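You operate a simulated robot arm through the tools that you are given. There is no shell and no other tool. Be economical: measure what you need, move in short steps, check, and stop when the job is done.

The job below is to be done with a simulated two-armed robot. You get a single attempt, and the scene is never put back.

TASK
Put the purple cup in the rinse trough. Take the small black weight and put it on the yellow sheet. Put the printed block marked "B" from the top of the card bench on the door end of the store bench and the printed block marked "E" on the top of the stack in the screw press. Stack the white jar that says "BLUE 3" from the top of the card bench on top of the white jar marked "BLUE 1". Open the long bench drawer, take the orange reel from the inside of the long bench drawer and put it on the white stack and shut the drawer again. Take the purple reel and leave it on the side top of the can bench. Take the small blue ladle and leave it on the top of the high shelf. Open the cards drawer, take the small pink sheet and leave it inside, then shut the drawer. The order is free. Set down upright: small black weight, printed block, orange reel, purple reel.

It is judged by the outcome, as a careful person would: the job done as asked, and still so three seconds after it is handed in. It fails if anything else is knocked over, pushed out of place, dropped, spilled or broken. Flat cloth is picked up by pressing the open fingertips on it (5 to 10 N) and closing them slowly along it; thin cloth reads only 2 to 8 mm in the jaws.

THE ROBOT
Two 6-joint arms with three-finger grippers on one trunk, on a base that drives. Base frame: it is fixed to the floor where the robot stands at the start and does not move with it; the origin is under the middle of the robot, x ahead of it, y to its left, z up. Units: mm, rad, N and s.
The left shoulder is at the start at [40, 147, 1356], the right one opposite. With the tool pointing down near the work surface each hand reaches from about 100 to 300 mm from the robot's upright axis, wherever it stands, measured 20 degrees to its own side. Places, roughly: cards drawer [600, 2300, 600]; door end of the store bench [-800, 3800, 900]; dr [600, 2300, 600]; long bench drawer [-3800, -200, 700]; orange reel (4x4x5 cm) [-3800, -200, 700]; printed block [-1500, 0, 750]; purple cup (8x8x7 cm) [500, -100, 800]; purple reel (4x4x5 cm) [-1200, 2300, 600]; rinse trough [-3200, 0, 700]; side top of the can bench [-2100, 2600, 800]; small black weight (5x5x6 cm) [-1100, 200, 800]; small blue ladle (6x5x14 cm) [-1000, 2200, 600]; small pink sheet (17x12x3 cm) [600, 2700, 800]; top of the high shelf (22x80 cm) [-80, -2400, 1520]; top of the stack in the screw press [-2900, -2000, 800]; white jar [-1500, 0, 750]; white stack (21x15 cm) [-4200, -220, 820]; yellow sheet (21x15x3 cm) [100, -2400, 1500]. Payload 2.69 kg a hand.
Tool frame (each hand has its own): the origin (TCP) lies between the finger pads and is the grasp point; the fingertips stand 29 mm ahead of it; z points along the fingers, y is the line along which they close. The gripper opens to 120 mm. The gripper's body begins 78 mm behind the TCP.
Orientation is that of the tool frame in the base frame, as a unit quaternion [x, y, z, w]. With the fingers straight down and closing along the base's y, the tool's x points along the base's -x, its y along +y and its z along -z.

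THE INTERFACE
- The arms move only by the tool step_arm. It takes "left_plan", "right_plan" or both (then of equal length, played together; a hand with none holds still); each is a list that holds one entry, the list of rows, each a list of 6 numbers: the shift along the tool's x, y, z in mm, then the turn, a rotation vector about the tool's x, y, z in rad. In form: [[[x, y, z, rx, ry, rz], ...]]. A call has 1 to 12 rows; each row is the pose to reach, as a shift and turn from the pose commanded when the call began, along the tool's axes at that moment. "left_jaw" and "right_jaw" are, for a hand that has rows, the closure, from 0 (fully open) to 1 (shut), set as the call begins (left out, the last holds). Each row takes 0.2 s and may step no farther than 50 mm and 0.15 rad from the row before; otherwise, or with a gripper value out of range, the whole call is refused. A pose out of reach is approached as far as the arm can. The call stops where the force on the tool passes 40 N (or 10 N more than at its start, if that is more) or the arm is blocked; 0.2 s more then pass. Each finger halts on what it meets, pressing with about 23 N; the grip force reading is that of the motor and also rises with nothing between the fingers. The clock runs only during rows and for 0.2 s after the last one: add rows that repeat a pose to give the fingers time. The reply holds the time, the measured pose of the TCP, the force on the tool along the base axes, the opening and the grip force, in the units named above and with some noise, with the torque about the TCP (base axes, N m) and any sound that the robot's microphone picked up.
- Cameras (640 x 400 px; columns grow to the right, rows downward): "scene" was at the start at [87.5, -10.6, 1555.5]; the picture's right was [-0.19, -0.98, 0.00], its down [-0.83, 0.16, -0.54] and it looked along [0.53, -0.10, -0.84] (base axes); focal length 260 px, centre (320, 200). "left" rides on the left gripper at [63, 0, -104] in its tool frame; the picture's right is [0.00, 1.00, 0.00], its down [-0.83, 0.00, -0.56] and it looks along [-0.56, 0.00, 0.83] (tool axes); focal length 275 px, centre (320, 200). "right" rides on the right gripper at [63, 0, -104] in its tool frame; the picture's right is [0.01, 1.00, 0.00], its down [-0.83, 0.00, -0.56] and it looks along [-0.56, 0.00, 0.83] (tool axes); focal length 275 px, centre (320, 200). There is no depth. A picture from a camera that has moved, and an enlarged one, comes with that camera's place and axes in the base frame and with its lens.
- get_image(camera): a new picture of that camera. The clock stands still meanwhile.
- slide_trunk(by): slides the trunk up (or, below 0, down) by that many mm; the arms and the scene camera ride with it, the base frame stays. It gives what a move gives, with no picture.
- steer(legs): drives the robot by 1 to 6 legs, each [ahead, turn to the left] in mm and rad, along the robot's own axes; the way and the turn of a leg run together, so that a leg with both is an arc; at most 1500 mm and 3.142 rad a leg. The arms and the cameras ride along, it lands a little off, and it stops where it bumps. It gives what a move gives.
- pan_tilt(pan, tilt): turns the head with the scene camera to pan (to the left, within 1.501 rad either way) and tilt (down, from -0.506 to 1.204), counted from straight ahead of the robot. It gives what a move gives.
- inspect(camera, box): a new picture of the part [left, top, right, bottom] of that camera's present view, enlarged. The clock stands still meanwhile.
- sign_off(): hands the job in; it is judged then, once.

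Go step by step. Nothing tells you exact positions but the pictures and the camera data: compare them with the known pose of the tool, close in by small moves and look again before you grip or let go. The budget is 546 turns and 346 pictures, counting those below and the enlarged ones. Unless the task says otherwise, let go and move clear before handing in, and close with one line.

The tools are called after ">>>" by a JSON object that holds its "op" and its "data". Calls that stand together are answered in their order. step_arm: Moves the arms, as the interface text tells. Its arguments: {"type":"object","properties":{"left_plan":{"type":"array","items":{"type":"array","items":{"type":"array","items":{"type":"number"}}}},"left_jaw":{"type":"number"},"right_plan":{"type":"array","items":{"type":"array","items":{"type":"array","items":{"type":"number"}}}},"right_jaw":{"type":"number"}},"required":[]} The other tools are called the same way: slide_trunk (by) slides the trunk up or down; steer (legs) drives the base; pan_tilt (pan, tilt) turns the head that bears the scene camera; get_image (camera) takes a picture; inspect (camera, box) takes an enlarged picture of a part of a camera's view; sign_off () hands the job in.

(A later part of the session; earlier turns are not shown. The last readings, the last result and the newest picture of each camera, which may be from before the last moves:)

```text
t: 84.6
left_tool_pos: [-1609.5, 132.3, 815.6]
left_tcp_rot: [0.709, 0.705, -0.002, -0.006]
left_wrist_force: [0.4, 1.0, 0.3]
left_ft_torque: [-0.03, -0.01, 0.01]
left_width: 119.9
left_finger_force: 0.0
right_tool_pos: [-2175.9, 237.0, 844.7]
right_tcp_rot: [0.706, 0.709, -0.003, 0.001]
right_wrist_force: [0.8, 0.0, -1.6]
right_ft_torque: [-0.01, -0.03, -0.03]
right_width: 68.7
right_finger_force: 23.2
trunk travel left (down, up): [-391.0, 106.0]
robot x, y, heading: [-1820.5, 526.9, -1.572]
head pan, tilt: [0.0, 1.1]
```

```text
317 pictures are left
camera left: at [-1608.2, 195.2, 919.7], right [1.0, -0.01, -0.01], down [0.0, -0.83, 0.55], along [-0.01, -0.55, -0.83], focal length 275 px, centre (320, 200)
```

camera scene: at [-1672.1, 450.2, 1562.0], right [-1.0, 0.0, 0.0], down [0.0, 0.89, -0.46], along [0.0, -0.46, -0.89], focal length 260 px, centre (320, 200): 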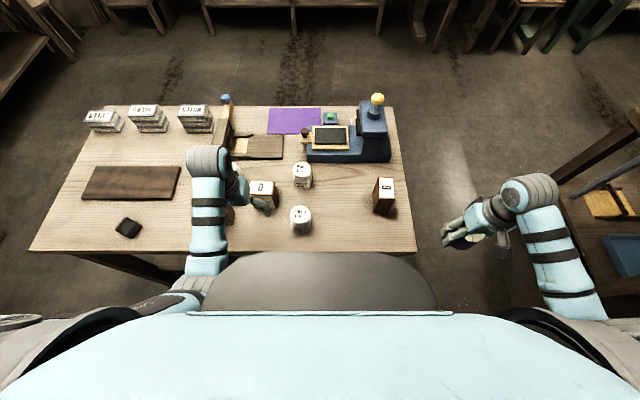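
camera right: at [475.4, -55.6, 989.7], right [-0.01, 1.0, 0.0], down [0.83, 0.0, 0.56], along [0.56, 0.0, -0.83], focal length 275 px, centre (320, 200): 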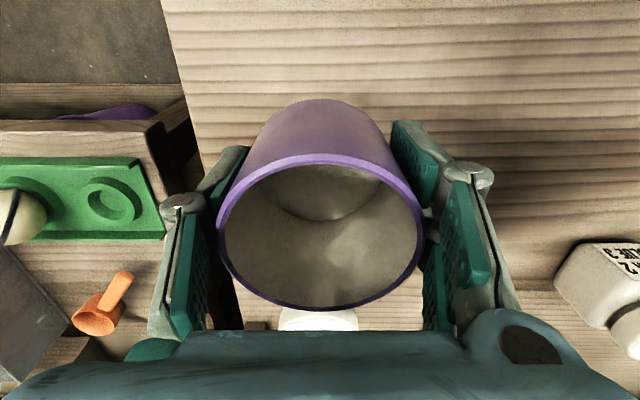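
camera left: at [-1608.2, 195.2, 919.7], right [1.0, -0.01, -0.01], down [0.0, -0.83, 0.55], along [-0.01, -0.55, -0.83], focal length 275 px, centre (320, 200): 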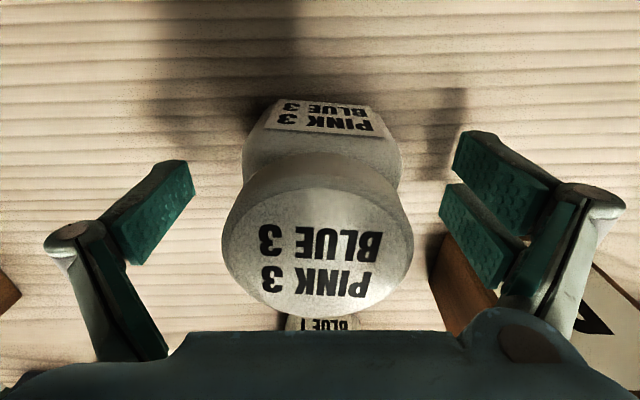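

>>> {"op": "slide_trunk", "data": {"by": -13}}

>>> {"op": "step_arm", "data": {"left_plan": [[[-3, 0, 0, 0, 0, 0], [-3, 0, 0, 0, 0, 0], [-3, 0, 0, 0, 0, 0], [-3, 0, 0, 0, 0, 0]]], "left_jaw": 1}}

>>> {"op": "get_image", "data": {"camera": "left"}}

```text
t: 85.2
left_tool_pos: [-1610.8, 131.1, 802.7]
left_tcp_rot: [0.708, 0.706, -0.002, -0.005]
left_wrist_force: [0.2, -0.1, 0.2]
left_ft_torque: [-0.01, -0.02, -0.02]
left_width: 120.1
left_finger_force: 0.0
right_tool_pos: [-2176.0, 236.3, 833.1]
right_tcp_rot: [0.705, 0.709, -0.002, 0.002]
right_wrist_force: [1.1, -1.0, -0.8]
right_ft_torque: [0.01, -0.01, -0.02]
right_width: 68.6
right_finger_force: 22.7
trunk travel left (down, up): [-378.0, 119.0]
robot x, y, heading: [-1821.0, 527.4, -1.574]
head pan, tilt: [0.0, 1.1]
```

```text
t: 85.9
left_tool_pos: [-1604.6, 129.4, 807.5]
left_tcp_rot: [0.707, 0.707, -0.002, 0.003]
left_wrist_force: [7.8, 6.9, 29.4]
left_ft_torque: [0.28, 0.59, -0.43]
left_width: 59.8
left_finger_force: 23.3
right_tool_pos: [-2174.3, 238.9, 835.1]
right_tcp_rot: [0.705, 0.709, -0.002, 0.002]
right_wrist_force: [-0.3, -0.4, -0.7]
right_ft_torque: [0.01, -0.02, 0.01]
right_width: 68.8
right_finger_force: 22.8
trunk travel left (down, up): [-378.0, 119.0]
robot x, y, heading: [-1821.5, 523.8, -1.564]
head pan, tilt: [0.0, 1.1]
stopped in row 3 (left hand): the force on the tool passed its limit at 45 N (the readings are from after the stop); the commanded pose is now the measured one
```

```text
316 pictures are left
camera left: at [-1604.9, 193.1, 910.6], right [1.0, 0.0, 0.0], down [0.0, -0.83, 0.56], along [0.0, -0.56, -0.83], focal length 275 px, centre (320, 200)
```

left: 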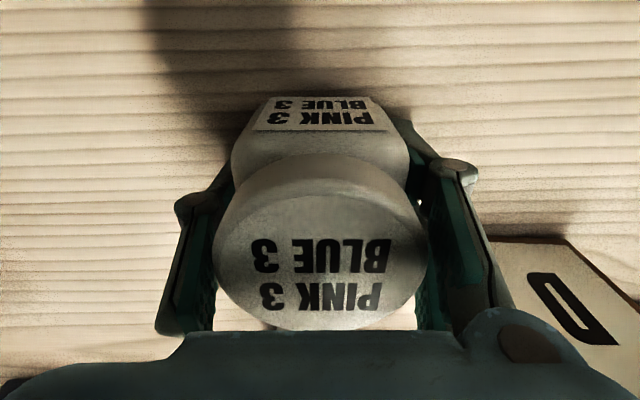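

Jar gripped (60 mm). Lifting with the trunk and looking at BLUE 1.

>>> {"op": "slide_trunk", "data": {"by": 100}}

>>> {"op": "pan_tilt", "data": {"pan": 0.35, "tilt": 0.9}}

>>> {"op": "get_image", "data": {"camera": "scene"}}

>>> {"op": "get_image", "data": {"camera": "left"}}

```text
t: 87.2
left_tool_pos: [-1605.4, 127.1, 905.3]
left_tcp_rot: [0.707, 0.707, 0.0, 0.0]
left_wrist_force: [-0.7, -0.6, -1.7]
left_ft_torque: [0.0, 0.03, -0.01]
left_width: 59.5
left_finger_force: 22.9
right_tool_pos: [-2176.2, 236.8, 934.4]
right_tcp_rot: [0.706, 0.708, -0.003, 0.001]
right_wrist_force: [0.8, 1.3, -1.4]
right_ft_torque: [-0.04, -0.02, 0.02]
right_width: 68.8
right_finger_force: 23.0
trunk travel left (down, up): [-478.0, 19.0]
robot x, y, heading: [-1822.1, 525.5, -1.573]
head pan, tilt: [0.0, 1.1]
```

```text
t: 88.0
left_tool_pos: [-1605.2, 126.6, 905.2]
left_tcp_rot: [0.707, 0.707, -0.001, 0.001]
left_wrist_force: [-0.3, 0.2, -2.5]
left_ft_torque: [-0.03, 0.0, 0.01]
left_width: 59.7
left_finger_force: 22.4
right_tool_pos: [-2174.8, 235.6, 934.1]
right_tcp_rot: [0.705, 0.709, -0.003, 0.002]
right_wrist_force: [0.8, 0.1, -1.2]
right_ft_torque: [-0.04, 0.01, -0.05]
right_width: 68.5
right_finger_force: 22.6
trunk travel left (down, up): [-478.0, 19.0]
robot x, y, heading: [-1818.3, 529.1, -1.563]
head pan, tilt: [0.351, 0.901]
```

```text
315 pictures are left
camera scene: at [-1796.0, 436.5, 1558.1], right [-0.94, -0.35, 0.0], down [-0.27, 0.74, -0.62], along [0.21, -0.58, -0.78], focal length 260 px, centre (320, 200)
```

scene: 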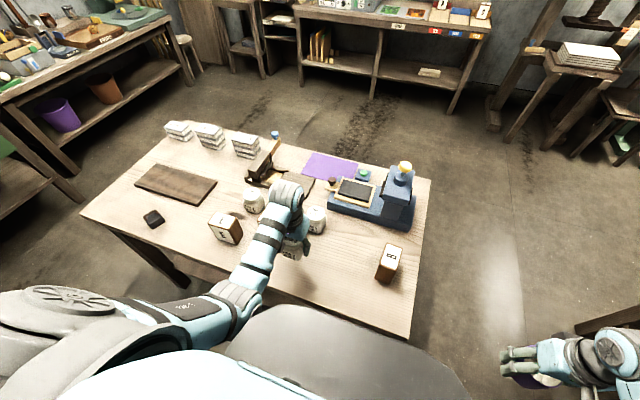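

```text
314 pictures are left
camera left: at [-1604.8, 190.8, 1008.7], right [1.0, 0.0, 0.0], down [0.0, -0.83, 0.56], along [0.0, -0.56, -0.83], focal length 275 px, centre (320, 200)
```

left: 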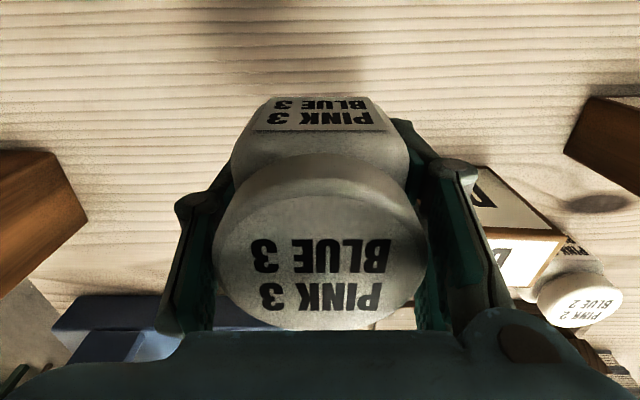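

>>> {"op": "step_arm", "data": {"left_plan": [[[0, 0, -20, 0, 0, 0], [-30, 0, -45, 0, 0, 0], [-60, 0, -70, 0, 0, 0], [-90, -1, -95, 0, 0, 0], [-120, -2, -120, 0, 0, 0], [-155, -4, -145, 0, 0, 0], [-155, -4, -145, 0, 0, 0]]]}}

>>> {"op": "get_image", "data": {"camera": "scene"}}

```text
t: 89.6
left_tool_pos: [-1608.6, -25.9, 1051.1]
left_tcp_rot: [0.707, 0.707, -0.001, 0.001]
left_wrist_force: [0.1, 0.0, -3.2]
left_ft_torque: [0.01, 0.0, 0.0]
left_width: 59.7
left_finger_force: 23.3
right_tool_pos: [-2175.2, 235.7, 933.9]
right_tcp_rot: [0.705, 0.71, -0.002, 0.002]
right_wrist_force: [0.2, -0.3, -0.9]
right_ft_torque: [-0.01, 0.0, 0.03]
right_width: 68.9
right_finger_force: 23.0
trunk travel left (down, up): [-478.0, 19.0]
robot x, y, heading: [-1821.7, 525.1, -1.564]
head pan, tilt: [0.351, 0.901]
```

```text
313 pictures are left
camera scene: at [-1795.9, 436.6, 1558.1], right [-0.94, -0.35, 0.0], down [-0.27, 0.74, -0.62], along [0.22, -0.58, -0.78], focal length 260 px, centre (320, 200)
```

scene: 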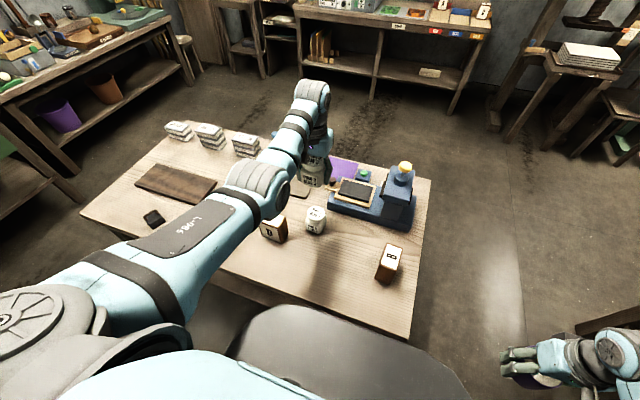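

>>> {"op": "inspect", "data": {"camera": "scene", "box": [270, 140, 370, 240]}}

>>> {"op": "get_image", "data": {"camera": "left"}}

```text
4.00 times, centred on (320, 190) of scene
camera zoom: at [-1795.9, 436.6, 1558.1], right [-0.94, -0.35, 0.0], down [-0.27, 0.74, -0.62], along [0.22, -0.58, -0.78], focal length 1041 px, centre (320, 240)
```

zoom: 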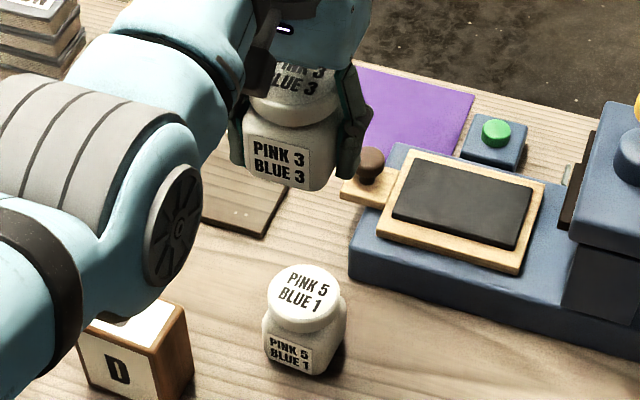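

```text
311 pictures are left
camera left: at [-1608.4, 37.2, 1154.0], right [1.0, 0.0, 0.0], down [0.0, -0.83, 0.56], along [0.0, -0.56, -0.83], focal length 275 px, centre (320, 200)
```

left: 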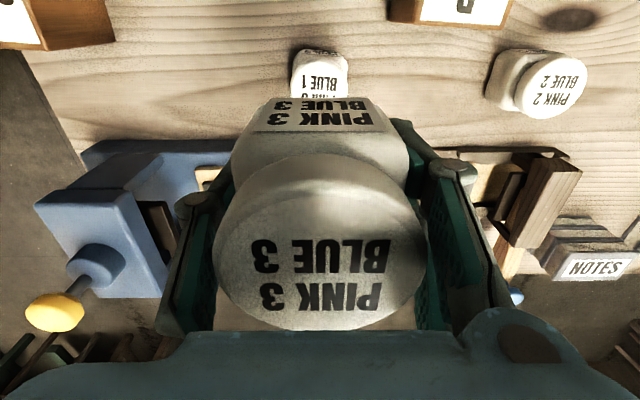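

>>> {"op": "slide_trunk", "data": {"by": -140}}

>>> {"op": "inspect", "data": {"camera": "scene", "box": [270, 100, 370, 200]}}

```text
t: 91.3
left_tool_pos: [-1608.6, -27.5, 908.7]
left_tcp_rot: [0.707, 0.707, -0.001, 0.0]
left_wrist_force: [-0.4, 0.6, -2.3]
left_ft_torque: [0.0, -0.01, -0.03]
left_width: 59.6
left_finger_force: 23.1
right_tool_pos: [-2174.5, 235.8, 791.7]
right_tcp_rot: [0.704, 0.71, -0.002, 0.001]
right_wrist_force: [0.2, 0.4, -1.3]
right_ft_torque: [-0.01, 0.03, 0.02]
right_width: 68.6
right_finger_force: 23.0
trunk travel left (down, up): [-338.0, 159.0]
robot x, y, heading: [-1822.0, 525.0, -1.567]
head pan, tilt: [0.351, 0.901]
```

```text
4.00 times, centred on (320, 150) of scene
camera zoom: at [-1795.9, 436.6, 1417.1], right [-0.94, -0.35, 0.0], down [-0.27, 0.74, -0.62], along [0.22, -0.58, -0.78], focal length 1041 px, centre (320, 400)
```

zoom: 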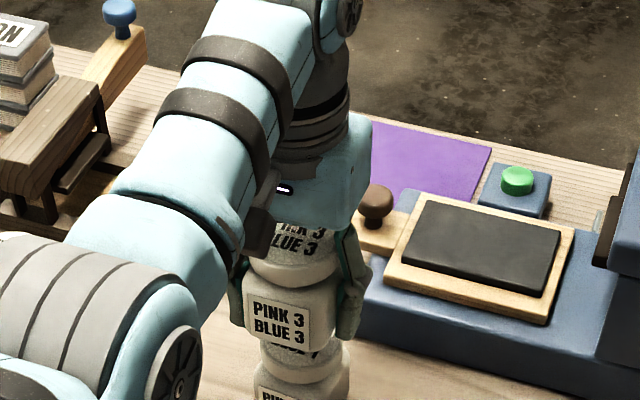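

>>> {"op": "slide_trunk", "data": {"by": -12}}

>>> {"op": "inspect", "data": {"camera": "scene", "box": [285, 150, 345, 200]}}

```text
t: 91.9
left_tool_pos: [-1609.3, -26.5, 896.7]
left_tcp_rot: [0.707, 0.707, -0.001, 0.001]
left_wrist_force: [-0.2, -0.7, -2.0]
left_ft_torque: [0.0, 0.0, 0.02]
left_width: 59.6
left_finger_force: 23.0
right_tool_pos: [-2175.4, 235.7, 781.5]
right_tcp_rot: [0.704, 0.71, -0.003, 0.002]
right_wrist_force: [0.4, -0.3, -1.1]
right_ft_torque: [0.04, -0.03, 0.01]
right_width: 68.6
right_finger_force: 22.9
trunk travel left (down, up): [-326.0, 171.0]
robot x, y, heading: [-1821.0, 526.7, -1.569]
head pan, tilt: [0.351, 0.901]
```

```text
8.00 times, centred on (315, 175) of scene
camera zoom: at [-1795.9, 436.3, 1405.1], right [-0.94, -0.35, 0.0], down [-0.27, 0.74, -0.62], along [0.22, -0.58, -0.78], focal length 2082 px, centre (360, 400)
```

zoom: 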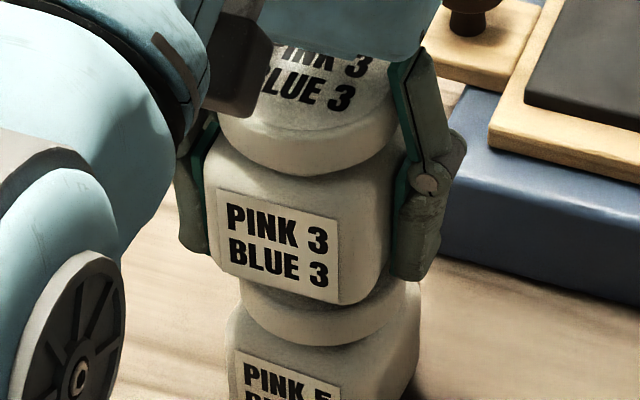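

>>> {"op": "step_arm", "data": {"left_plan": [[[-2, -2, 0, 0, 0, 0], [-2, -2, 0, 0, 0, 0]]]}}

>>> {"op": "slide_trunk", "data": {"by": -5}}

```text
t: 92.5
left_tool_pos: [-1609.3, -28.4, 897.2]
left_tcp_rot: [0.708, 0.706, -0.001, 0.0]
left_wrist_force: [-0.3, 0.0, -2.0]
left_ft_torque: [-0.06, -0.01, 0.0]
left_width: 59.7
left_finger_force: 23.6
right_tool_pos: [-2175.7, 235.3, 780.9]
right_tcp_rot: [0.705, 0.709, -0.003, 0.0]
right_wrist_force: [-0.7, 0.4, -1.2]
right_ft_torque: [0.03, 0.02, -0.01]
right_width: 68.7
right_finger_force: 23.3
trunk travel left (down, up): [-326.0, 171.0]
robot x, y, heading: [-1816.3, 525.6, -1.565]
head pan, tilt: [0.351, 0.901]
```

```text
t: 93.0
left_tool_pos: [-1609.4, -27.6, 891.7]
left_tcp_rot: [0.707, 0.707, -0.001, 0.0]
left_wrist_force: [0.2, 0.0, -2.3]
left_ft_torque: [-0.01, 0.03, -0.01]
left_width: 59.3
left_finger_force: 22.6
right_tool_pos: [-2175.0, 235.7, 774.2]
right_tcp_rot: [0.705, 0.709, -0.002, 0.002]
right_wrist_force: [1.0, -0.1, -0.3]
right_ft_torque: [0.0, 0.02, -0.02]
right_width: 68.7
right_finger_force: 22.6
trunk travel left (down, up): [-321.0, 176.0]
robot x, y, heading: [-1821.6, 527.2, -1.569]
head pan, tilt: [0.351, 0.901]
```

>>> {"op": "slide_trunk", "data": {"by": -3}}

>>> {"op": "slide_trunk", "data": {"by": -3}}

>>> {"op": "inspect", "data": {"camera": "scene", "box": [285, 150, 345, 200]}}

```text
t: 93.6
left_tool_pos: [-1608.8, -27.9, 889.1]
left_tcp_rot: [0.707, 0.707, 0.0, 0.0]
left_wrist_force: [0.5, 0.8, -2.2]
left_ft_torque: [0.03, -0.03, 0.0]
left_width: 59.3
left_finger_force: 23.0
right_tool_pos: [-2173.6, 236.1, 772.7]
right_tcp_rot: [0.705, 0.709, -0.001, 0.002]
right_wrist_force: [0.0, 0.4, -1.2]
right_ft_torque: [0.03, -0.01, 0.0]
right_width: 68.6
right_finger_force: 23.0
trunk travel left (down, up): [-318.0, 179.0]
robot x, y, heading: [-1821.5, 523.7, -1.567]
head pan, tilt: [0.351, 0.901]
```

```text
t: 94.1
left_tool_pos: [-1609.7, -27.7, 888.0]
left_tcp_rot: [0.708, 0.707, -0.002, 0.002]
left_wrist_force: [0.6, 0.1, 7.4]
left_ft_torque: [-0.21, -0.07, 0.03]
left_width: 59.7
left_finger_force: 23.3
right_tool_pos: [-2175.9, 237.1, 770.5]
right_tcp_rot: [0.705, 0.71, -0.002, 0.001]
right_wrist_force: [0.6, -0.2, -0.5]
right_ft_torque: [0.02, -0.02, 0.0]
right_width: 68.7
right_finger_force: 22.7
trunk travel left (down, up): [-315.0, 182.0]
robot x, y, heading: [-1820.6, 527.2, -1.567]
head pan, tilt: [0.351, 0.901]
```

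```text
8.00 times, centred on (315, 175) of scene
camera zoom: at [-1796.4, 437.9, 1394.5], right [-0.94, -0.35, 0.0], down [-0.27, 0.73, -0.62], along [0.22, -0.58, -0.78], focal length 2082 px, centre (360, 400)
```

zoom: 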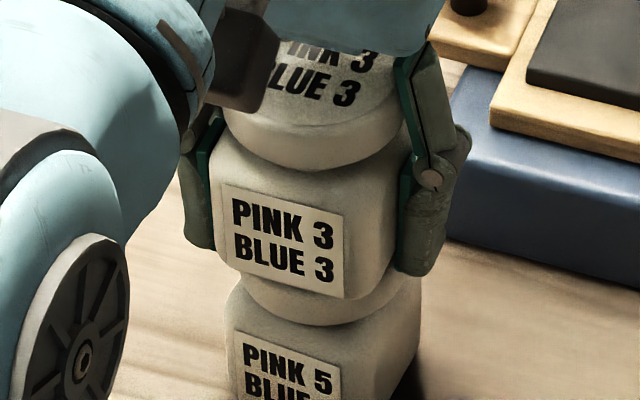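

Jar rests on BLUE 1, well aligned. Opening only partly (neighbor blocks close by).

>>> {"op": "step_arm", "data": {"left_plan": [[[0, 0, 0, 0, 0, 0], [0, 0, 0, 0, 0, 0], [0, 0, 0, 0, 0, 0]]], "left_jaw": 0.36}}

>>> {"op": "slide_trunk", "data": {"by": 60}}

>>> {"op": "inspect", "data": {"camera": "scene", "box": [240, 130, 370, 230]}}

```text
t: 94.9
left_tool_pos: [-1609.3, -29.3, 885.3]
left_tcp_rot: [0.707, 0.708, -0.001, 0.001]
left_wrist_force: [-0.4, 0.3, 0.3]
left_ft_torque: [-0.01, 0.01, -0.01]
left_width: 77.1
left_finger_force: 0.1
right_tool_pos: [-2175.4, 236.6, 770.6]
right_tcp_rot: [0.705, 0.709, -0.003, 0.002]
right_wrist_force: [0.5, -0.6, -0.6]
right_ft_torque: [0.03, -0.02, 0.01]
right_width: 68.8
right_finger_force: 22.9
trunk travel left (down, up): [-315.0, 182.0]
robot x, y, heading: [-1822.7, 524.1, -1.565]
head pan, tilt: [0.351, 0.901]
```

```text
t: 95.9
left_tool_pos: [-1610.0, -26.9, 945.5]
left_tcp_rot: [0.707, 0.707, 0.0, 0.001]
left_wrist_force: [0.2, 0.5, -0.1]
left_ft_torque: [0.01, 0.02, 0.02]
left_width: 76.7
left_finger_force: 0.1
right_tool_pos: [-2175.0, 235.9, 830.0]
right_tcp_rot: [0.705, 0.709, -0.002, 0.001]
right_wrist_force: [0.1, 0.6, -1.0]
right_ft_torque: [0.03, 0.0, -0.02]
right_width: 68.5
right_finger_force: 22.8
trunk travel left (down, up): [-375.0, 122.0]
robot x, y, heading: [-1823.7, 527.4, -1.568]
head pan, tilt: [0.351, 0.901]
```

```text
4.00 times, centred on (305, 180) of scene
camera zoom: at [-1796.1, 436.7, 1454.4], right [-0.94, -0.35, 0.0], down [-0.27, 0.74, -0.62], along [0.22, -0.58, -0.78], focal length 1041 px, centre (380, 280)
```

zoom: 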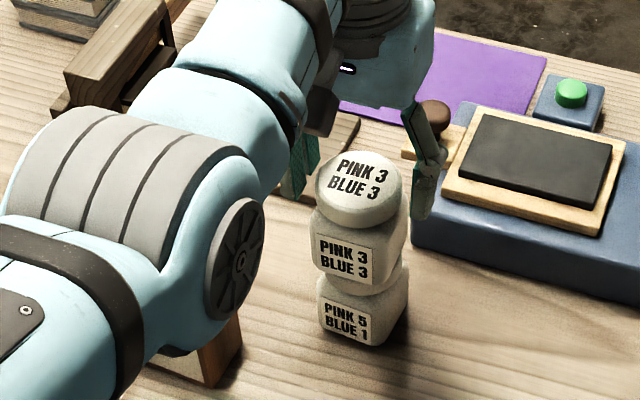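

Stacked nicely. Raise clear, retract the left arm and reposition for block E.

>>> {"op": "slide_trunk", "data": {"by": 105}}

>>> {"op": "step_arm", "data": {"left_plan": [[[35, 0, 0, 0, 0, 0], [65, 0, 20, 0, 0, 0], [90, 5, 45, 0, 0, 0], [115, 10, 70, 0, 0, 0], [135, 15, 95, 0, 0, 0], [150, 20, 125, 0, 0, 0]]], "left_jaw": 0}}

>>> {"op": "steer", "data": {"legs": [[-200, 0], [0, 1.571], [300, 0], [0, -1.571]]}}

```text
t: 97.2
left_tool_pos: [-1609.8, -29.1, 1051.8]
left_tcp_rot: [0.707, 0.707, -0.001, 0.001]
left_wrist_force: [0.1, 0.1, 0.8]
left_ft_torque: [0.01, 0.0, -0.01]
left_width: 77.1
left_finger_force: 0.0
right_tool_pos: [-2174.9, 234.9, 935.2]
right_tcp_rot: [0.705, 0.709, -0.002, 0.001]
right_wrist_force: [-0.4, 0.2, -0.8]
right_ft_torque: [0.04, 0.02, 0.04]
right_width: 68.6
right_finger_force: 23.4
trunk travel left (down, up): [-480.0, 17.0]
robot x, y, heading: [-1818.8, 524.3, -1.569]
head pan, tilt: [0.351, 0.901]
```

```text
t: 98.7
left_tool_pos: [-1589.2, 123.0, 925.2]
left_tcp_rot: [0.707, 0.707, -0.001, 0.001]
left_wrist_force: [-0.3, 0.4, 0.5]
left_ft_torque: [0.03, 0.03, -0.01]
left_width: 120.1
left_finger_force: 0.1
left hand out of reach, approached as far as the arm can: row 2, 3, 4
right_tool_pos: [-2174.9, 236.8, 935.5]
right_tcp_rot: [0.705, 0.709, -0.002, 0.002]
right_wrist_force: [0.2, 0.0, -0.9]
right_ft_torque: [0.01, -0.02, 0.01]
right_width: 68.5
right_finger_force: 22.7
trunk travel left (down, up): [-480.0, 17.0]
robot x, y, heading: [-1820.2, 529.0, -1.566]
head pan, tilt: [0.351, 0.901]
```

```text
t: 109.5
left_tool_pos: [-1309.2, 309.8, 926.0]
left_tcp_rot: [0.72, 0.694, -0.001, 0.0]
left_wrist_force: [-0.2, -0.9, 0.0]
left_ft_torque: [0.03, 0.01, -0.01]
left_width: 120.0
left_finger_force: 0.1
right_tool_pos: [-1891.4, 443.1, 934.8]
right_tcp_rot: [0.717, 0.697, -0.003, 0.001]
right_wrist_force: [-0.4, 0.3, -2.2]
right_ft_torque: [-0.02, 0.02, 0.02]
right_width: 68.3
right_finger_force: 22.7
trunk travel left (down, up): [-480.0, 17.0]
robot x, y, heading: [-1527.9, 721.6, -1.606]
head pan, tilt: [0.351, 0.901]
```

>>> {"op": "steer", "data": {"legs": [[150, 0.036]]}}

>>> {"op": "get_image", "data": {"camera": "left"}}

```text
t: 110.8
left_tool_pos: [-1293.6, 176.4, 927.3]
left_tcp_rot: [0.705, 0.709, -0.002, 0.003]
left_wrist_force: [-0.1, 0.8, -0.1]
left_ft_torque: [-0.01, -0.01, -0.01]
left_width: 120.2
left_finger_force: 0.0
right_tool_pos: [-1881.0, 286.4, 936.3]
right_tcp_rot: [0.703, 0.711, -0.003, 0.002]
right_wrist_force: [0.2, 0.5, -1.0]
right_ft_torque: [-0.01, 0.02, 0.0]
right_width: 68.2
right_finger_force: 23.1
trunk travel left (down, up): [-480.0, 17.0]
robot x, y, heading: [-1527.8, 574.2, -1.563]
head pan, tilt: [0.351, 0.901]
```

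```text
306 pictures are left
camera left: at [-1294.5, 239.9, 1030.7], right [1.0, 0.0, 0.0], down [0.0, -0.83, 0.56], along [0.0, -0.56, -0.83], focal length 275 px, centre (320, 200)
```

left: 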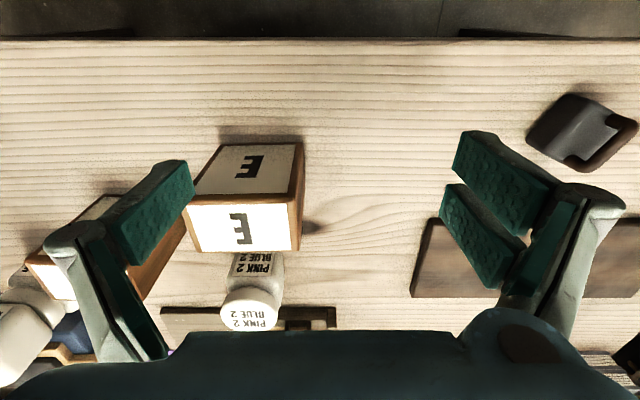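

>>> {"op": "step_arm", "data": {"left_plan": [[[-30, -27, 0, 0, 0, 0], [-62, -54, 0, 0, 0, 0], [-62, -54, 0, 0, 0, 0]]]}}

>>> {"op": "get_image", "data": {"camera": "left"}}

```text
t: 111.6
left_tool_pos: [-1348.5, 110.6, 924.3]
left_tcp_rot: [0.705, 0.709, 0.0, 0.001]
left_wrist_force: [0.1, -0.7, -1.1]
left_ft_torque: [0.01, -0.02, 0.01]
left_width: 120.2
left_finger_force: 0.0
right_tool_pos: [-1881.9, 283.2, 936.1]
right_tcp_rot: [0.703, 0.711, -0.001, 0.001]
right_wrist_force: [0.3, 0.2, -1.3]
right_ft_torque: [0.03, 0.02, 0.02]
right_width: 68.4
right_finger_force: 22.7
trunk travel left (down, up): [-480.0, 17.0]
robot x, y, heading: [-1531.0, 573.4, -1.566]
head pan, tilt: [0.351, 0.901]
```

```text
305 pictures are left
camera left: at [-1347.6, 174.1, 1027.9], right [1.0, 0.0, 0.0], down [0.0, -0.83, 0.56], along [0.0, -0.56, -0.83], focal length 275 px, centre (320, 200)
```

left: 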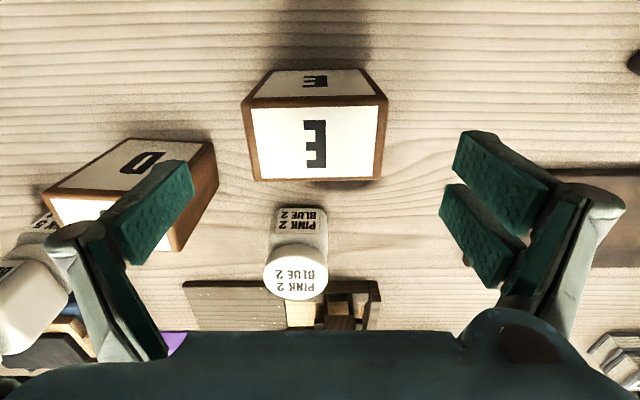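

>>> {"op": "slide_trunk", "data": {"by": -95}}

>>> {"op": "get_image", "data": {"camera": "left"}}

```text
t: 112.9
left_tool_pos: [-1347.7, 110.3, 827.6]
left_tcp_rot: [0.705, 0.709, -0.001, 0.0]
left_wrist_force: [0.2, 0.1, -0.4]
left_ft_torque: [0.0, -0.01, -0.01]
left_width: 119.9
left_finger_force: 0.2
right_tool_pos: [-1880.6, 284.4, 839.5]
right_tcp_rot: [0.704, 0.711, -0.002, 0.0]
right_wrist_force: [-0.1, -0.4, -0.4]
right_ft_torque: [0.0, 0.04, 0.02]
right_width: 67.9
right_finger_force: 22.6
trunk travel left (down, up): [-385.0, 112.0]
robot x, y, heading: [-1529.3, 574.5, -1.564]
head pan, tilt: [0.351, 0.901]
```

```text
304 pictures are left
camera left: at [-1347.7, 174.2, 932.2], right [1.0, 0.0, 0.0], down [0.0, -0.83, 0.56], along [0.0, -0.56, -0.83], focal length 275 px, centre (320, 200)
```

left: 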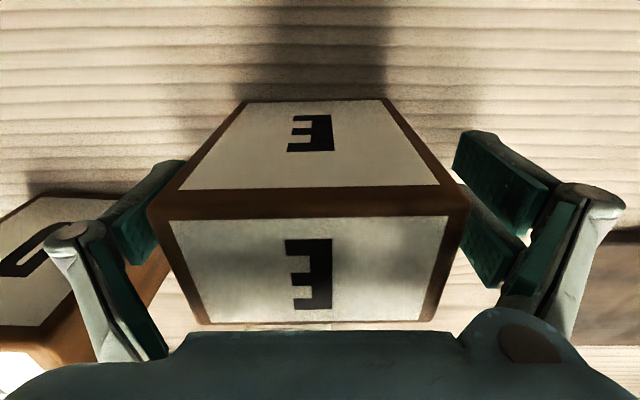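

>>> {"op": "step_arm", "data": {"left_plan": [[[2, 0, 0, 0, 0, 0], [2, 0, 0, 0, 0, 0], [2, 0, 0, 0, 0, 0], [2, 0, 0, 0, 0, 0]]], "left_jaw": 1}}

>>> {"op": "slide_trunk", "data": {"by": 110}}

>>> {"op": "get_image", "data": {"camera": "left"}}

>>> {"op": "get_image", "data": {"camera": "right"}}

```text
t: 113.9
left_tool_pos: [-1347.9, 112.1, 829.7]
left_tcp_rot: [0.705, 0.709, -0.002, 0.002]
left_wrist_force: [1.2, -5.7, 12.5]
left_ft_torque: [0.05, 0.34, 0.17]
left_width: 86.9
left_finger_force: 23.2
right_tool_pos: [-1881.6, 283.0, 839.8]
right_tcp_rot: [0.703, 0.711, -0.003, 0.001]
right_wrist_force: [0.4, -0.2, -1.3]
right_ft_torque: [-0.01, 0.01, 0.04]
right_width: 67.9
right_finger_force: 22.8
trunk travel left (down, up): [-385.0, 112.0]
robot x, y, heading: [-1528.7, 574.6, -1.562]
head pan, tilt: [0.351, 0.901]
```

```text
t: 115.3
left_tool_pos: [-1346.6, 113.2, 939.1]
left_tcp_rot: [0.705, 0.709, -0.001, 0.0]
left_wrist_force: [0.1, 1.7, -2.4]
left_ft_torque: [-0.02, 0.05, 0.0]
left_width: 85.8
left_finger_force: 23.1
right_tool_pos: [-1881.5, 283.0, 949.3]
right_tcp_rot: [0.703, 0.711, -0.002, 0.001]
right_wrist_force: [-0.3, 0.2, -1.3]
right_ft_torque: [0.0, 0.02, 0.02]
right_width: 68.3
right_finger_force: 23.1
trunk travel left (down, up): [-495.0, 2.0]
robot x, y, heading: [-1528.2, 573.0, -1.563]
head pan, tilt: [0.351, 0.901]
```

```text
303 pictures are left
camera left: at [-1347.8, 176.0, 1042.6], right [1.0, 0.0, 0.0], down [0.0, -0.83, 0.56], along [0.0, -0.56, -0.83], focal length 275 px, centre (320, 200)
```

left: 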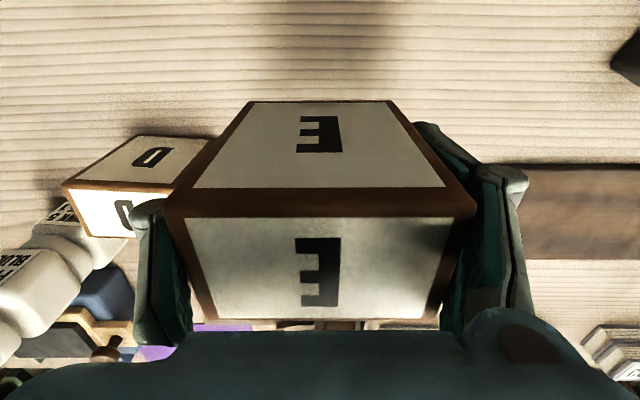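

```text
302 pictures are left
camera right: at [-1881.2, 347.0, 1054.8], right [1.0, 0.02, 0.0], down [0.01, -0.83, 0.56], along [0.01, -0.56, -0.83], focal length 275 px, centre (320, 200)
```

right: 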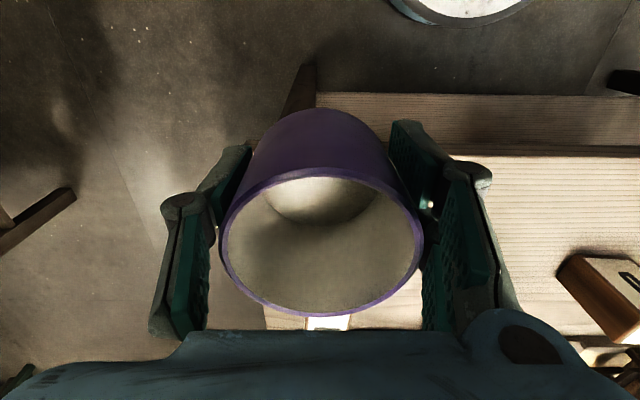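

Both E and the cup are held. Next I back off, turn toward the long bench and look.

>>> {"op": "steer", "data": {"legs": [[-250, 0], [0, -1.575], [250, 0]]}}

>>> {"op": "pan_tilt", "data": {"pan": 0.3, "tilt": 0.45}}

>>> {"op": "get_image", "data": {"camera": "scene"}}

```text
t: 122.3
left_tool_pos: [-2230.9, 623.9, 940.2]
left_tcp_rot: [1.0, 0.012, -0.003, 0.0]
left_wrist_force: [-0.3, -0.1, -1.4]
left_ft_torque: [0.0, 0.06, 0.01]
left_width: 83.1
left_finger_force: 22.6
right_tool_pos: [-2070.9, 1162.0, 950.8]
right_tcp_rot: [1.0, 0.016, -0.003, -0.001]
right_wrist_force: [0.1, 0.3, -0.7]
right_ft_torque: [0.02, -0.01, 0.02]
right_width: 67.9
right_finger_force: 23.2
trunk travel left (down, up): [-495.0, 2.0]
robot x, y, heading: [-1777.9, 812.5, -3.117]
head pan, tilt: [0.351, 0.901]
```

```text
t: 123.2
left_tool_pos: [-2233.3, 623.9, 938.7]
left_tcp_rot: [1.0, 0.013, 0.0, 0.0]
left_wrist_force: [0.0, -0.3, -1.3]
left_ft_torque: [0.03, -0.01, 0.0]
left_width: 83.1
left_finger_force: 22.9
right_tool_pos: [-2074.4, 1160.9, 948.9]
right_tcp_rot: [1.0, 0.016, -0.002, -0.001]
right_wrist_force: [-0.8, 0.2, -1.9]
right_ft_torque: [-0.03, -0.03, -0.03]
right_width: 67.8
right_finger_force: 23.1
trunk travel left (down, up): [-495.0, 2.0]
robot x, y, heading: [-1776.8, 814.7, -3.118]
head pan, tilt: [0.3, 0.45]
```

```text
301 pictures are left
camera scene: at [-1884.5, 786.4, 1612.5], right [-0.32, 0.95, 0.0], down [0.41, 0.14, -0.9], along [-0.85, -0.29, -0.44], focal length 260 px, centre (320, 200)
```

scene: 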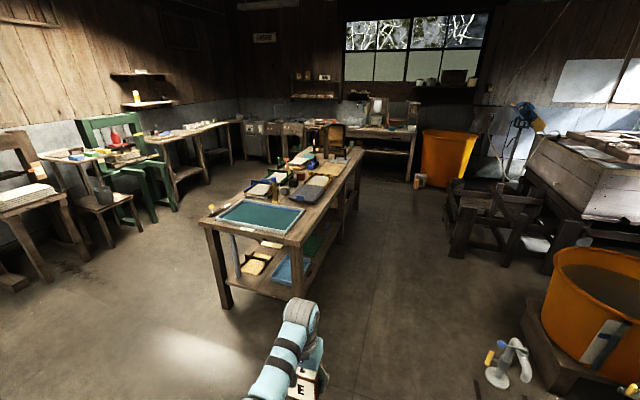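

>>> {"op": "steer", "data": {"legs": [[730, -0.02], [0, 1.571], [850, 0], [850, 0], [0, -1.571]]}}

>>> {"op": "pan_tilt", "data": {"pan": -0.4, "tilt": 0.45}}

>>> {"op": "get_image", "data": {"camera": "scene"}}

```text
t: 143.2
left_tool_pos: [-2941.8, -1087.1, 938.3]
left_tcp_rot: [1.0, 0.002, -0.001, 0.0]
left_wrist_force: [-0.6, 0.2, -1.5]
left_ft_torque: [0.03, 0.0, -0.02]
left_width: 79.9
left_finger_force: 23.4
right_tool_pos: [-2769.9, -554.1, 949.4]
right_tcp_rot: [1.0, 0.005, -0.001, -0.002]
right_wrist_force: [0.6, 0.2, -1.4]
right_ft_torque: [0.0, 0.0, -0.01]
right_width: 67.6
right_finger_force: 22.9
trunk travel left (down, up): [-495.0, 2.0]
robot x, y, heading: [-2477.3, -903.7, -3.133]
head pan, tilt: [0.3, 0.45]
```

```text
t: 144.2
left_tool_pos: [-2942.0, -1087.6, 939.0]
left_tcp_rot: [1.0, 0.003, -0.001, 0.0]
left_wrist_force: [0.3, -0.3, -1.7]
left_ft_torque: [-0.05, -0.01, 0.01]
left_width: 80.0
left_finger_force: 22.6
right_tool_pos: [-2771.0, -553.4, 949.2]
right_tcp_rot: [1.0, 0.005, -0.003, -0.001]
right_wrist_force: [-0.6, -0.5, -0.9]
right_ft_torque: [-0.01, 0.01, 0.01]
right_width: 67.5
right_finger_force: 22.7
trunk travel left (down, up): [-495.0, 2.0]
robot x, y, heading: [-2477.1, -905.9, -3.141]
head pan, tilt: [-0.4, 0.45]
```

```text
300 pictures are left
camera scene: at [-2586.1, -868.6, 1612.7], right [0.38, 0.92, 0.0], down [0.4, -0.17, -0.9], along [-0.83, 0.34, -0.44], focal length 260 px, centre (320, 200)
```

scene: 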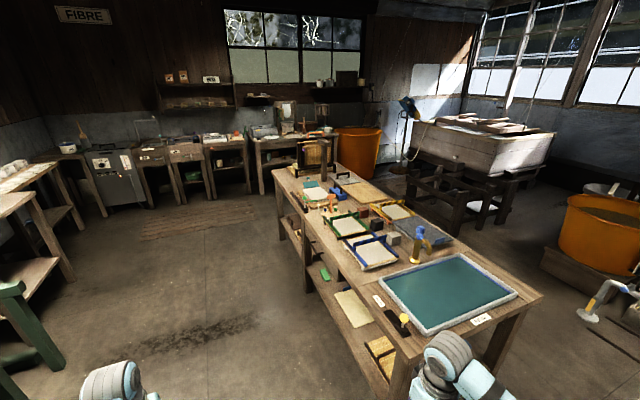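

>>> {"op": "inspect", "data": {"camera": "scene", "box": [250, 130, 490, 280]}}

>>> {"op": "get_image", "data": {"camera": "left"}}

```text
2.67 times, centred on (370, 205) of scene
camera zoom: at [-2586.1, -868.6, 1612.7], right [0.38, 0.92, 0.0], down [0.4, -0.17, -0.9], along [-0.83, 0.34, -0.44], focal length 694 px, centre (187, 187)
```

zoom: 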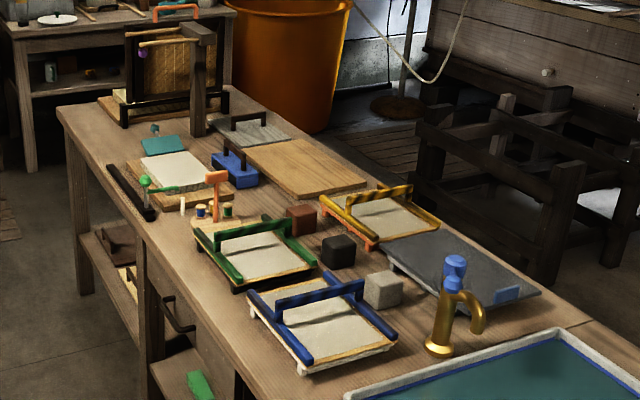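

```text
298 pictures are left
camera left: at [-2878.3, -1086.6, 1042.2], right [0.0, -1.0, 0.0], down [-0.83, 0.0, 0.56], along [-0.56, 0.0, -0.83], focal length 275 px, centre (320, 200)
```

left: 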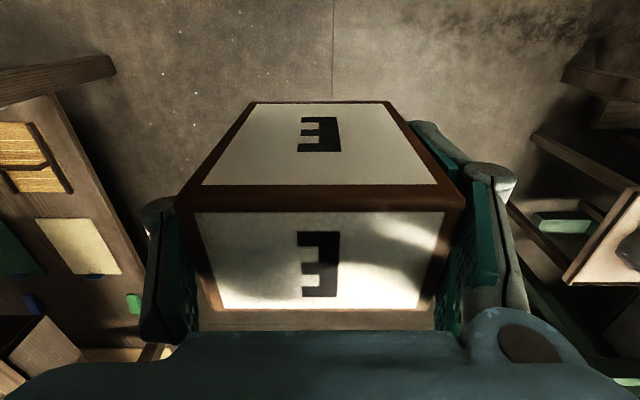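

The drawer handle is on this -y side at about (-3750,-430,690), white stack near (-4230,-230,800). For the cup I'll approach the trough from the bench's end, with the left hand swung outside the bench.

>>> {"op": "step_arm", "data": {"left_plan": [[[27, 36, 0, 0, 0, 0], [54, 72, 0, 0, 0, 0], [82, 109, 0, 0, 0, 0], [110, 146, 0, 0, 0, 0], [110, 146, 0, 0, 0, 0]]]}}

>>> {"op": "steer", "data": {"legs": [[0, -1.571], [655, 0], [0, 1.571], [150, 0]]}}

>>> {"op": "pan_tilt", "data": {"pan": 0, "tilt": 0.8}}

>>> {"op": "get_image", "data": {"camera": "scene"}}

```text
t: 145.4
left_tool_pos: [-2831.9, -1230.0, 936.9]
left_tcp_rot: [1.0, 0.002, -0.002, 0.0]
left_wrist_force: [-0.5, -0.4, -1.5]
left_ft_torque: [-0.03, -0.02, 0.0]
left_width: 79.9
left_finger_force: 22.7
right_tool_pos: [-2770.7, -552.9, 950.3]
right_tcp_rot: [1.0, 0.005, -0.002, -0.001]
right_wrist_force: [-0.7, 0.4, -0.9]
right_ft_torque: [0.06, 0.0, -0.02]
right_width: 67.6
right_finger_force: 23.2
trunk travel left (down, up): [-495.0, 2.0]
robot x, y, heading: [-2477.7, -906.3, -3.135]
head pan, tilt: [-0.4, 0.45]
```

```text
t: 157.8
left_tool_pos: [-2972.7, -561.4, 938.7]
left_tcp_rot: [1.0, -0.017, -0.004, 0.001]
left_wrist_force: [-0.2, -0.7, -1.6]
left_ft_torque: [0.0, 0.02, -0.01]
left_width: 79.6
left_finger_force: 22.6
right_tool_pos: [-2886.2, 112.0, 950.7]
right_tcp_rot: [1.0, -0.012, -0.003, -0.001]
right_wrist_force: [2.1, 0.1, -0.5]
right_ft_torque: [-0.01, 0.03, 0.02]
right_width: 67.6
right_finger_force: 23.5
trunk travel left (down, up): [-495.0, 2.0]
robot x, y, heading: [-2609.9, -249.8, 3.118]
head pan, tilt: [-0.4, 0.45]
```

```text
t: 158.6
left_tool_pos: [-2974.9, -562.3, 936.9]
left_tcp_rot: [1.0, -0.018, 0.0, 0.0]
left_wrist_force: [0.1, -0.1, -0.5]
left_ft_torque: [-0.04, -0.01, -0.01]
left_width: 79.8
left_finger_force: 23.2
right_tool_pos: [-2890.2, 112.4, 949.3]
right_tcp_rot: [1.0, -0.014, -0.002, -0.001]
right_wrist_force: [-0.1, 0.5, -1.1]
right_ft_torque: [-0.01, -0.01, 0.0]
right_width: 67.4
right_finger_force: 22.8
trunk travel left (down, up): [-495.0, 2.0]
robot x, y, heading: [-2612.6, -249.3, 3.111]
head pan, tilt: [0.0, 0.799]
```

```text
297 pictures are left
camera scene: at [-2715.1, -245.8, 1582.3], right [0.03, 1.0, 0.0], down [0.72, -0.02, -0.7], along [-0.7, 0.02, -0.72], focal length 260 px, centre (320, 200)
```

scene: 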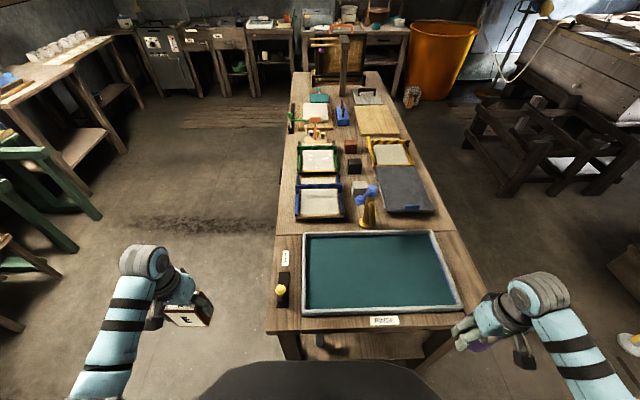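

>>> {"op": "steer", "data": {"legs": [[85, 0.03]]}}

>>> {"op": "step_arm", "data": {"right_plan": [[[-35, 25, 0, 0, 0, 0], [-70, 50, 0, 0, 0, 0], [-105, 75, 0, 0, 0, 0], [-140, 100, 0, 0, 0, 0], [-170, 120, 0, 0, 0, 0], [-170, 120, 0, 0, 0, 0]]]}}

>>> {"op": "get_image", "data": {"camera": "right"}}

>>> {"op": "get_image", "data": {"camera": "scene"}}

```text
t: 159.7
left_tool_pos: [-3038.1, -569.6, 940.7]
left_tcp_rot: [1.0, -0.003, -0.006, 0.0]
left_wrist_force: [1.5, -0.4, -1.8]
left_ft_torque: [0.03, 0.01, 0.01]
left_width: 80.0
left_finger_force: 23.1
right_tool_pos: [-2970.8, 106.6, 953.0]
right_tcp_rot: [1.0, 0.001, -0.007, -0.001]
right_wrist_force: [0.8, 1.2, -0.7]
right_ft_torque: [0.01, 0.04, -0.01]
right_width: 67.4
right_finger_force: 23.1
trunk travel left (down, up): [-495.0, 2.0]
robot x, y, heading: [-2693.1, -249.6, 3.136]
head pan, tilt: [0.0, 0.799]
```

```text
t: 161.1
left_tool_pos: [-3046.4, -570.6, 935.8]
left_tcp_rot: [1.0, -0.002, 0.0, 0.0]
left_wrist_force: [0.9, 0.4, -1.7]
left_ft_torque: [0.0, -0.01, 0.02]
left_width: 79.6
left_finger_force: 22.8
right_tool_pos: [-3151.1, -14.4, 951.0]
right_tcp_rot: [1.0, 0.0, -0.001, -0.001]
right_wrist_force: [0.4, 0.8, -1.4]
right_ft_torque: [0.0, 0.01, 0.01]
right_width: 67.6
right_finger_force: 23.6
trunk travel left (down, up): [-495.0, 2.0]
robot x, y, heading: [-2693.5, -248.8, 3.141]
head pan, tilt: [0.0, 0.799]
```

```text
296 pictures are left
camera right: at [-3086.1, -13.4, 1055.1], right [0.01, -1.0, 0.0], down [-0.83, -0.01, 0.56], along [-0.56, 0.0, -0.83], focal length 275 px, centre (320, 200)
```

right: 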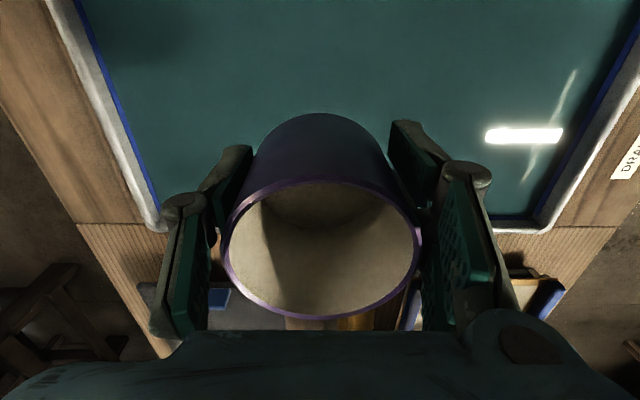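

```text
295 pictures are left
camera scene: at [-2794.1, -247.2, 1582.4], right [0.0, 1.0, 0.0], down [0.72, 0.0, -0.7], along [-0.7, 0.0, -0.72], focal length 260 px, centre (320, 200)
```

scene: 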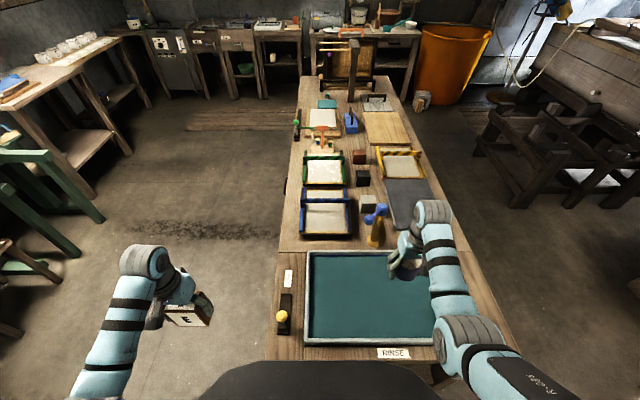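

>>> {"op": "slide_trunk", "data": {"by": -150}}

>>> {"op": "get_image", "data": {"camera": "right"}}

```text
t: 162.9
left_tool_pos: [-3048.1, -571.5, 785.4]
left_tcp_rot: [1.0, -0.002, 0.0, 0.0]
left_wrist_force: [-0.6, -0.7, -2.3]
left_ft_torque: [-0.02, 0.0, -0.05]
left_width: 79.7
left_finger_force: 22.9
right_tool_pos: [-3150.7, -13.7, 799.8]
right_tcp_rot: [1.0, 0.001, -0.002, -0.001]
right_wrist_force: [-0.3, -0.8, -0.8]
right_ft_torque: [-0.01, -0.04, 0.03]
right_width: 67.3
right_finger_force: 22.9
trunk travel left (down, up): [-345.0, 152.0]
robot x, y, heading: [-2693.7, -250.4, 3.141]
head pan, tilt: [0.0, 0.799]
```

```text
294 pictures are left
camera right: at [-3086.8, -13.3, 904.4], right [0.01, -1.0, 0.0], down [-0.83, -0.01, 0.56], along [-0.56, 0.0, -0.83], focal length 275 px, centre (320, 200)
```

right: 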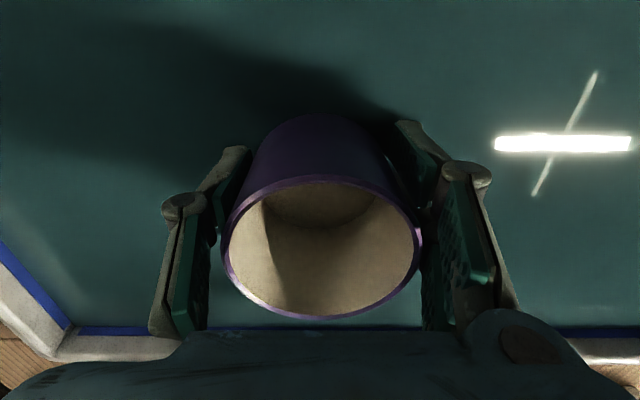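

>>> {"op": "slide_trunk", "data": {"by": -15}}

>>> {"op": "slide_trunk", "data": {"by": -12}}

>>> {"op": "slide_trunk", "data": {"by": -8}}

```text
t: 163.5
left_tool_pos: [-3048.5, -569.9, 771.7]
left_tcp_rot: [1.0, -0.002, 0.0, 0.0]
left_wrist_force: [0.3, -0.2, -1.3]
left_ft_torque: [-0.02, -0.06, 0.02]
left_width: 79.7
left_finger_force: 23.1
right_tool_pos: [-3150.3, -13.5, 784.6]
right_tcp_rot: [1.0, 0.001, -0.001, -0.001]
right_wrist_force: [-0.2, -0.7, -0.9]
right_ft_torque: [-0.03, -0.01, 0.03]
right_width: 67.5
right_finger_force: 23.6
trunk travel left (down, up): [-330.0, 167.0]
robot x, y, heading: [-2693.2, -252.9, 3.138]
head pan, tilt: [0.0, 0.799]
```

```text
t: 164.1
left_tool_pos: [-3047.5, -571.5, 758.9]
left_tcp_rot: [1.0, -0.002, -0.001, 0.0]
left_wrist_force: [-0.1, 0.5, -1.5]
left_ft_torque: [-0.02, -0.01, 0.0]
left_width: 79.6
left_finger_force: 23.6
right_tool_pos: [-3150.1, -14.8, 771.9]
right_tcp_rot: [1.0, 0.001, 0.0, -0.001]
right_wrist_force: [0.0, -0.6, -1.1]
right_ft_torque: [0.01, -0.02, 0.03]
right_width: 67.4
right_finger_force: 23.0
trunk travel left (down, up): [-318.0, 179.0]
robot x, y, heading: [-2694.4, -253.2, 3.139]
head pan, tilt: [0.0, 0.799]
```

```text
t: 164.7
left_tool_pos: [-3048.1, -571.5, 750.4]
left_tcp_rot: [1.0, -0.002, 0.0, 0.0]
left_wrist_force: [-0.1, 0.2, -0.7]
left_ft_torque: [-0.02, 0.03, 0.01]
left_width: 79.9
left_finger_force: 22.9
right_tool_pos: [-3151.8, -14.7, 763.2]
right_tcp_rot: [1.0, 0.001, -0.001, -0.001]
right_wrist_force: [-0.9, -0.1, 0.0]
right_ft_torque: [-0.04, -0.01, 0.0]
right_width: 67.7
right_finger_force: 22.6
trunk travel left (down, up): [-310.0, 187.0]
robot x, y, heading: [-2692.4, -251.7, 3.141]
head pan, tilt: [0.0, 0.799]
```

>>> {"op": "slide_trunk", "data": {"by": -8}}

>>> {"op": "slide_trunk", "data": {"by": -8}}

>>> {"op": "get_image", "data": {"camera": "right"}}

```text
t: 165.2
left_tool_pos: [-3047.3, -571.1, 743.7]
left_tcp_rot: [1.0, -0.002, 0.0, 0.0]
left_wrist_force: [-1.2, -0.3, -2.0]
left_ft_torque: [0.01, -0.03, 0.03]
left_width: 79.6
left_finger_force: 22.9
right_tool_pos: [-3151.0, -15.0, 757.4]
right_tcp_rot: [1.0, 0.001, 0.0, -0.001]
right_wrist_force: [0.5, -0.8, -1.4]
right_ft_torque: [0.02, -0.02, -0.01]
right_width: 67.4
right_finger_force: 23.2
trunk travel left (down, up): [-302.0, 195.0]
robot x, y, heading: [-2690.4, -250.8, 3.14]
head pan, tilt: [0.0, 0.799]
```

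```text
t: 165.8
left_tool_pos: [-3048.3, -571.4, 735.3]
left_tcp_rot: [1.0, -0.003, 0.001, 0.0]
left_wrist_force: [0.3, -0.4, -0.8]
left_ft_torque: [0.0, 0.0, -0.04]
left_width: 79.6
left_finger_force: 22.9
right_tool_pos: [-3151.3, -13.1, 748.4]
right_tcp_rot: [1.0, 0.001, -0.001, -0.001]
right_wrist_force: [-0.6, 0.0, -0.6]
right_ft_torque: [-0.03, -0.03, 0.03]
right_width: 67.3
right_finger_force: 23.1
trunk travel left (down, up): [-294.0, 203.0]
robot x, y, heading: [-2690.2, -249.1, 3.142]
head pan, tilt: [0.0, 0.799]
```

```text
293 pictures are left
camera right: at [-3086.9, -13.3, 853.6], right [0.01, -1.0, 0.0], down [-0.83, -0.01, 0.56], along [-0.56, 0.0, -0.83], focal length 275 px, centre (320, 200)
```

right: 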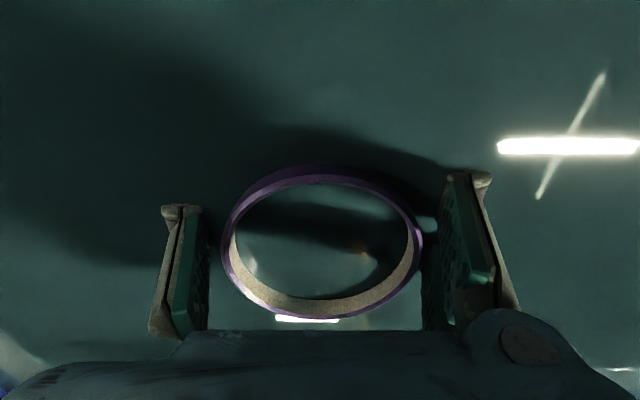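

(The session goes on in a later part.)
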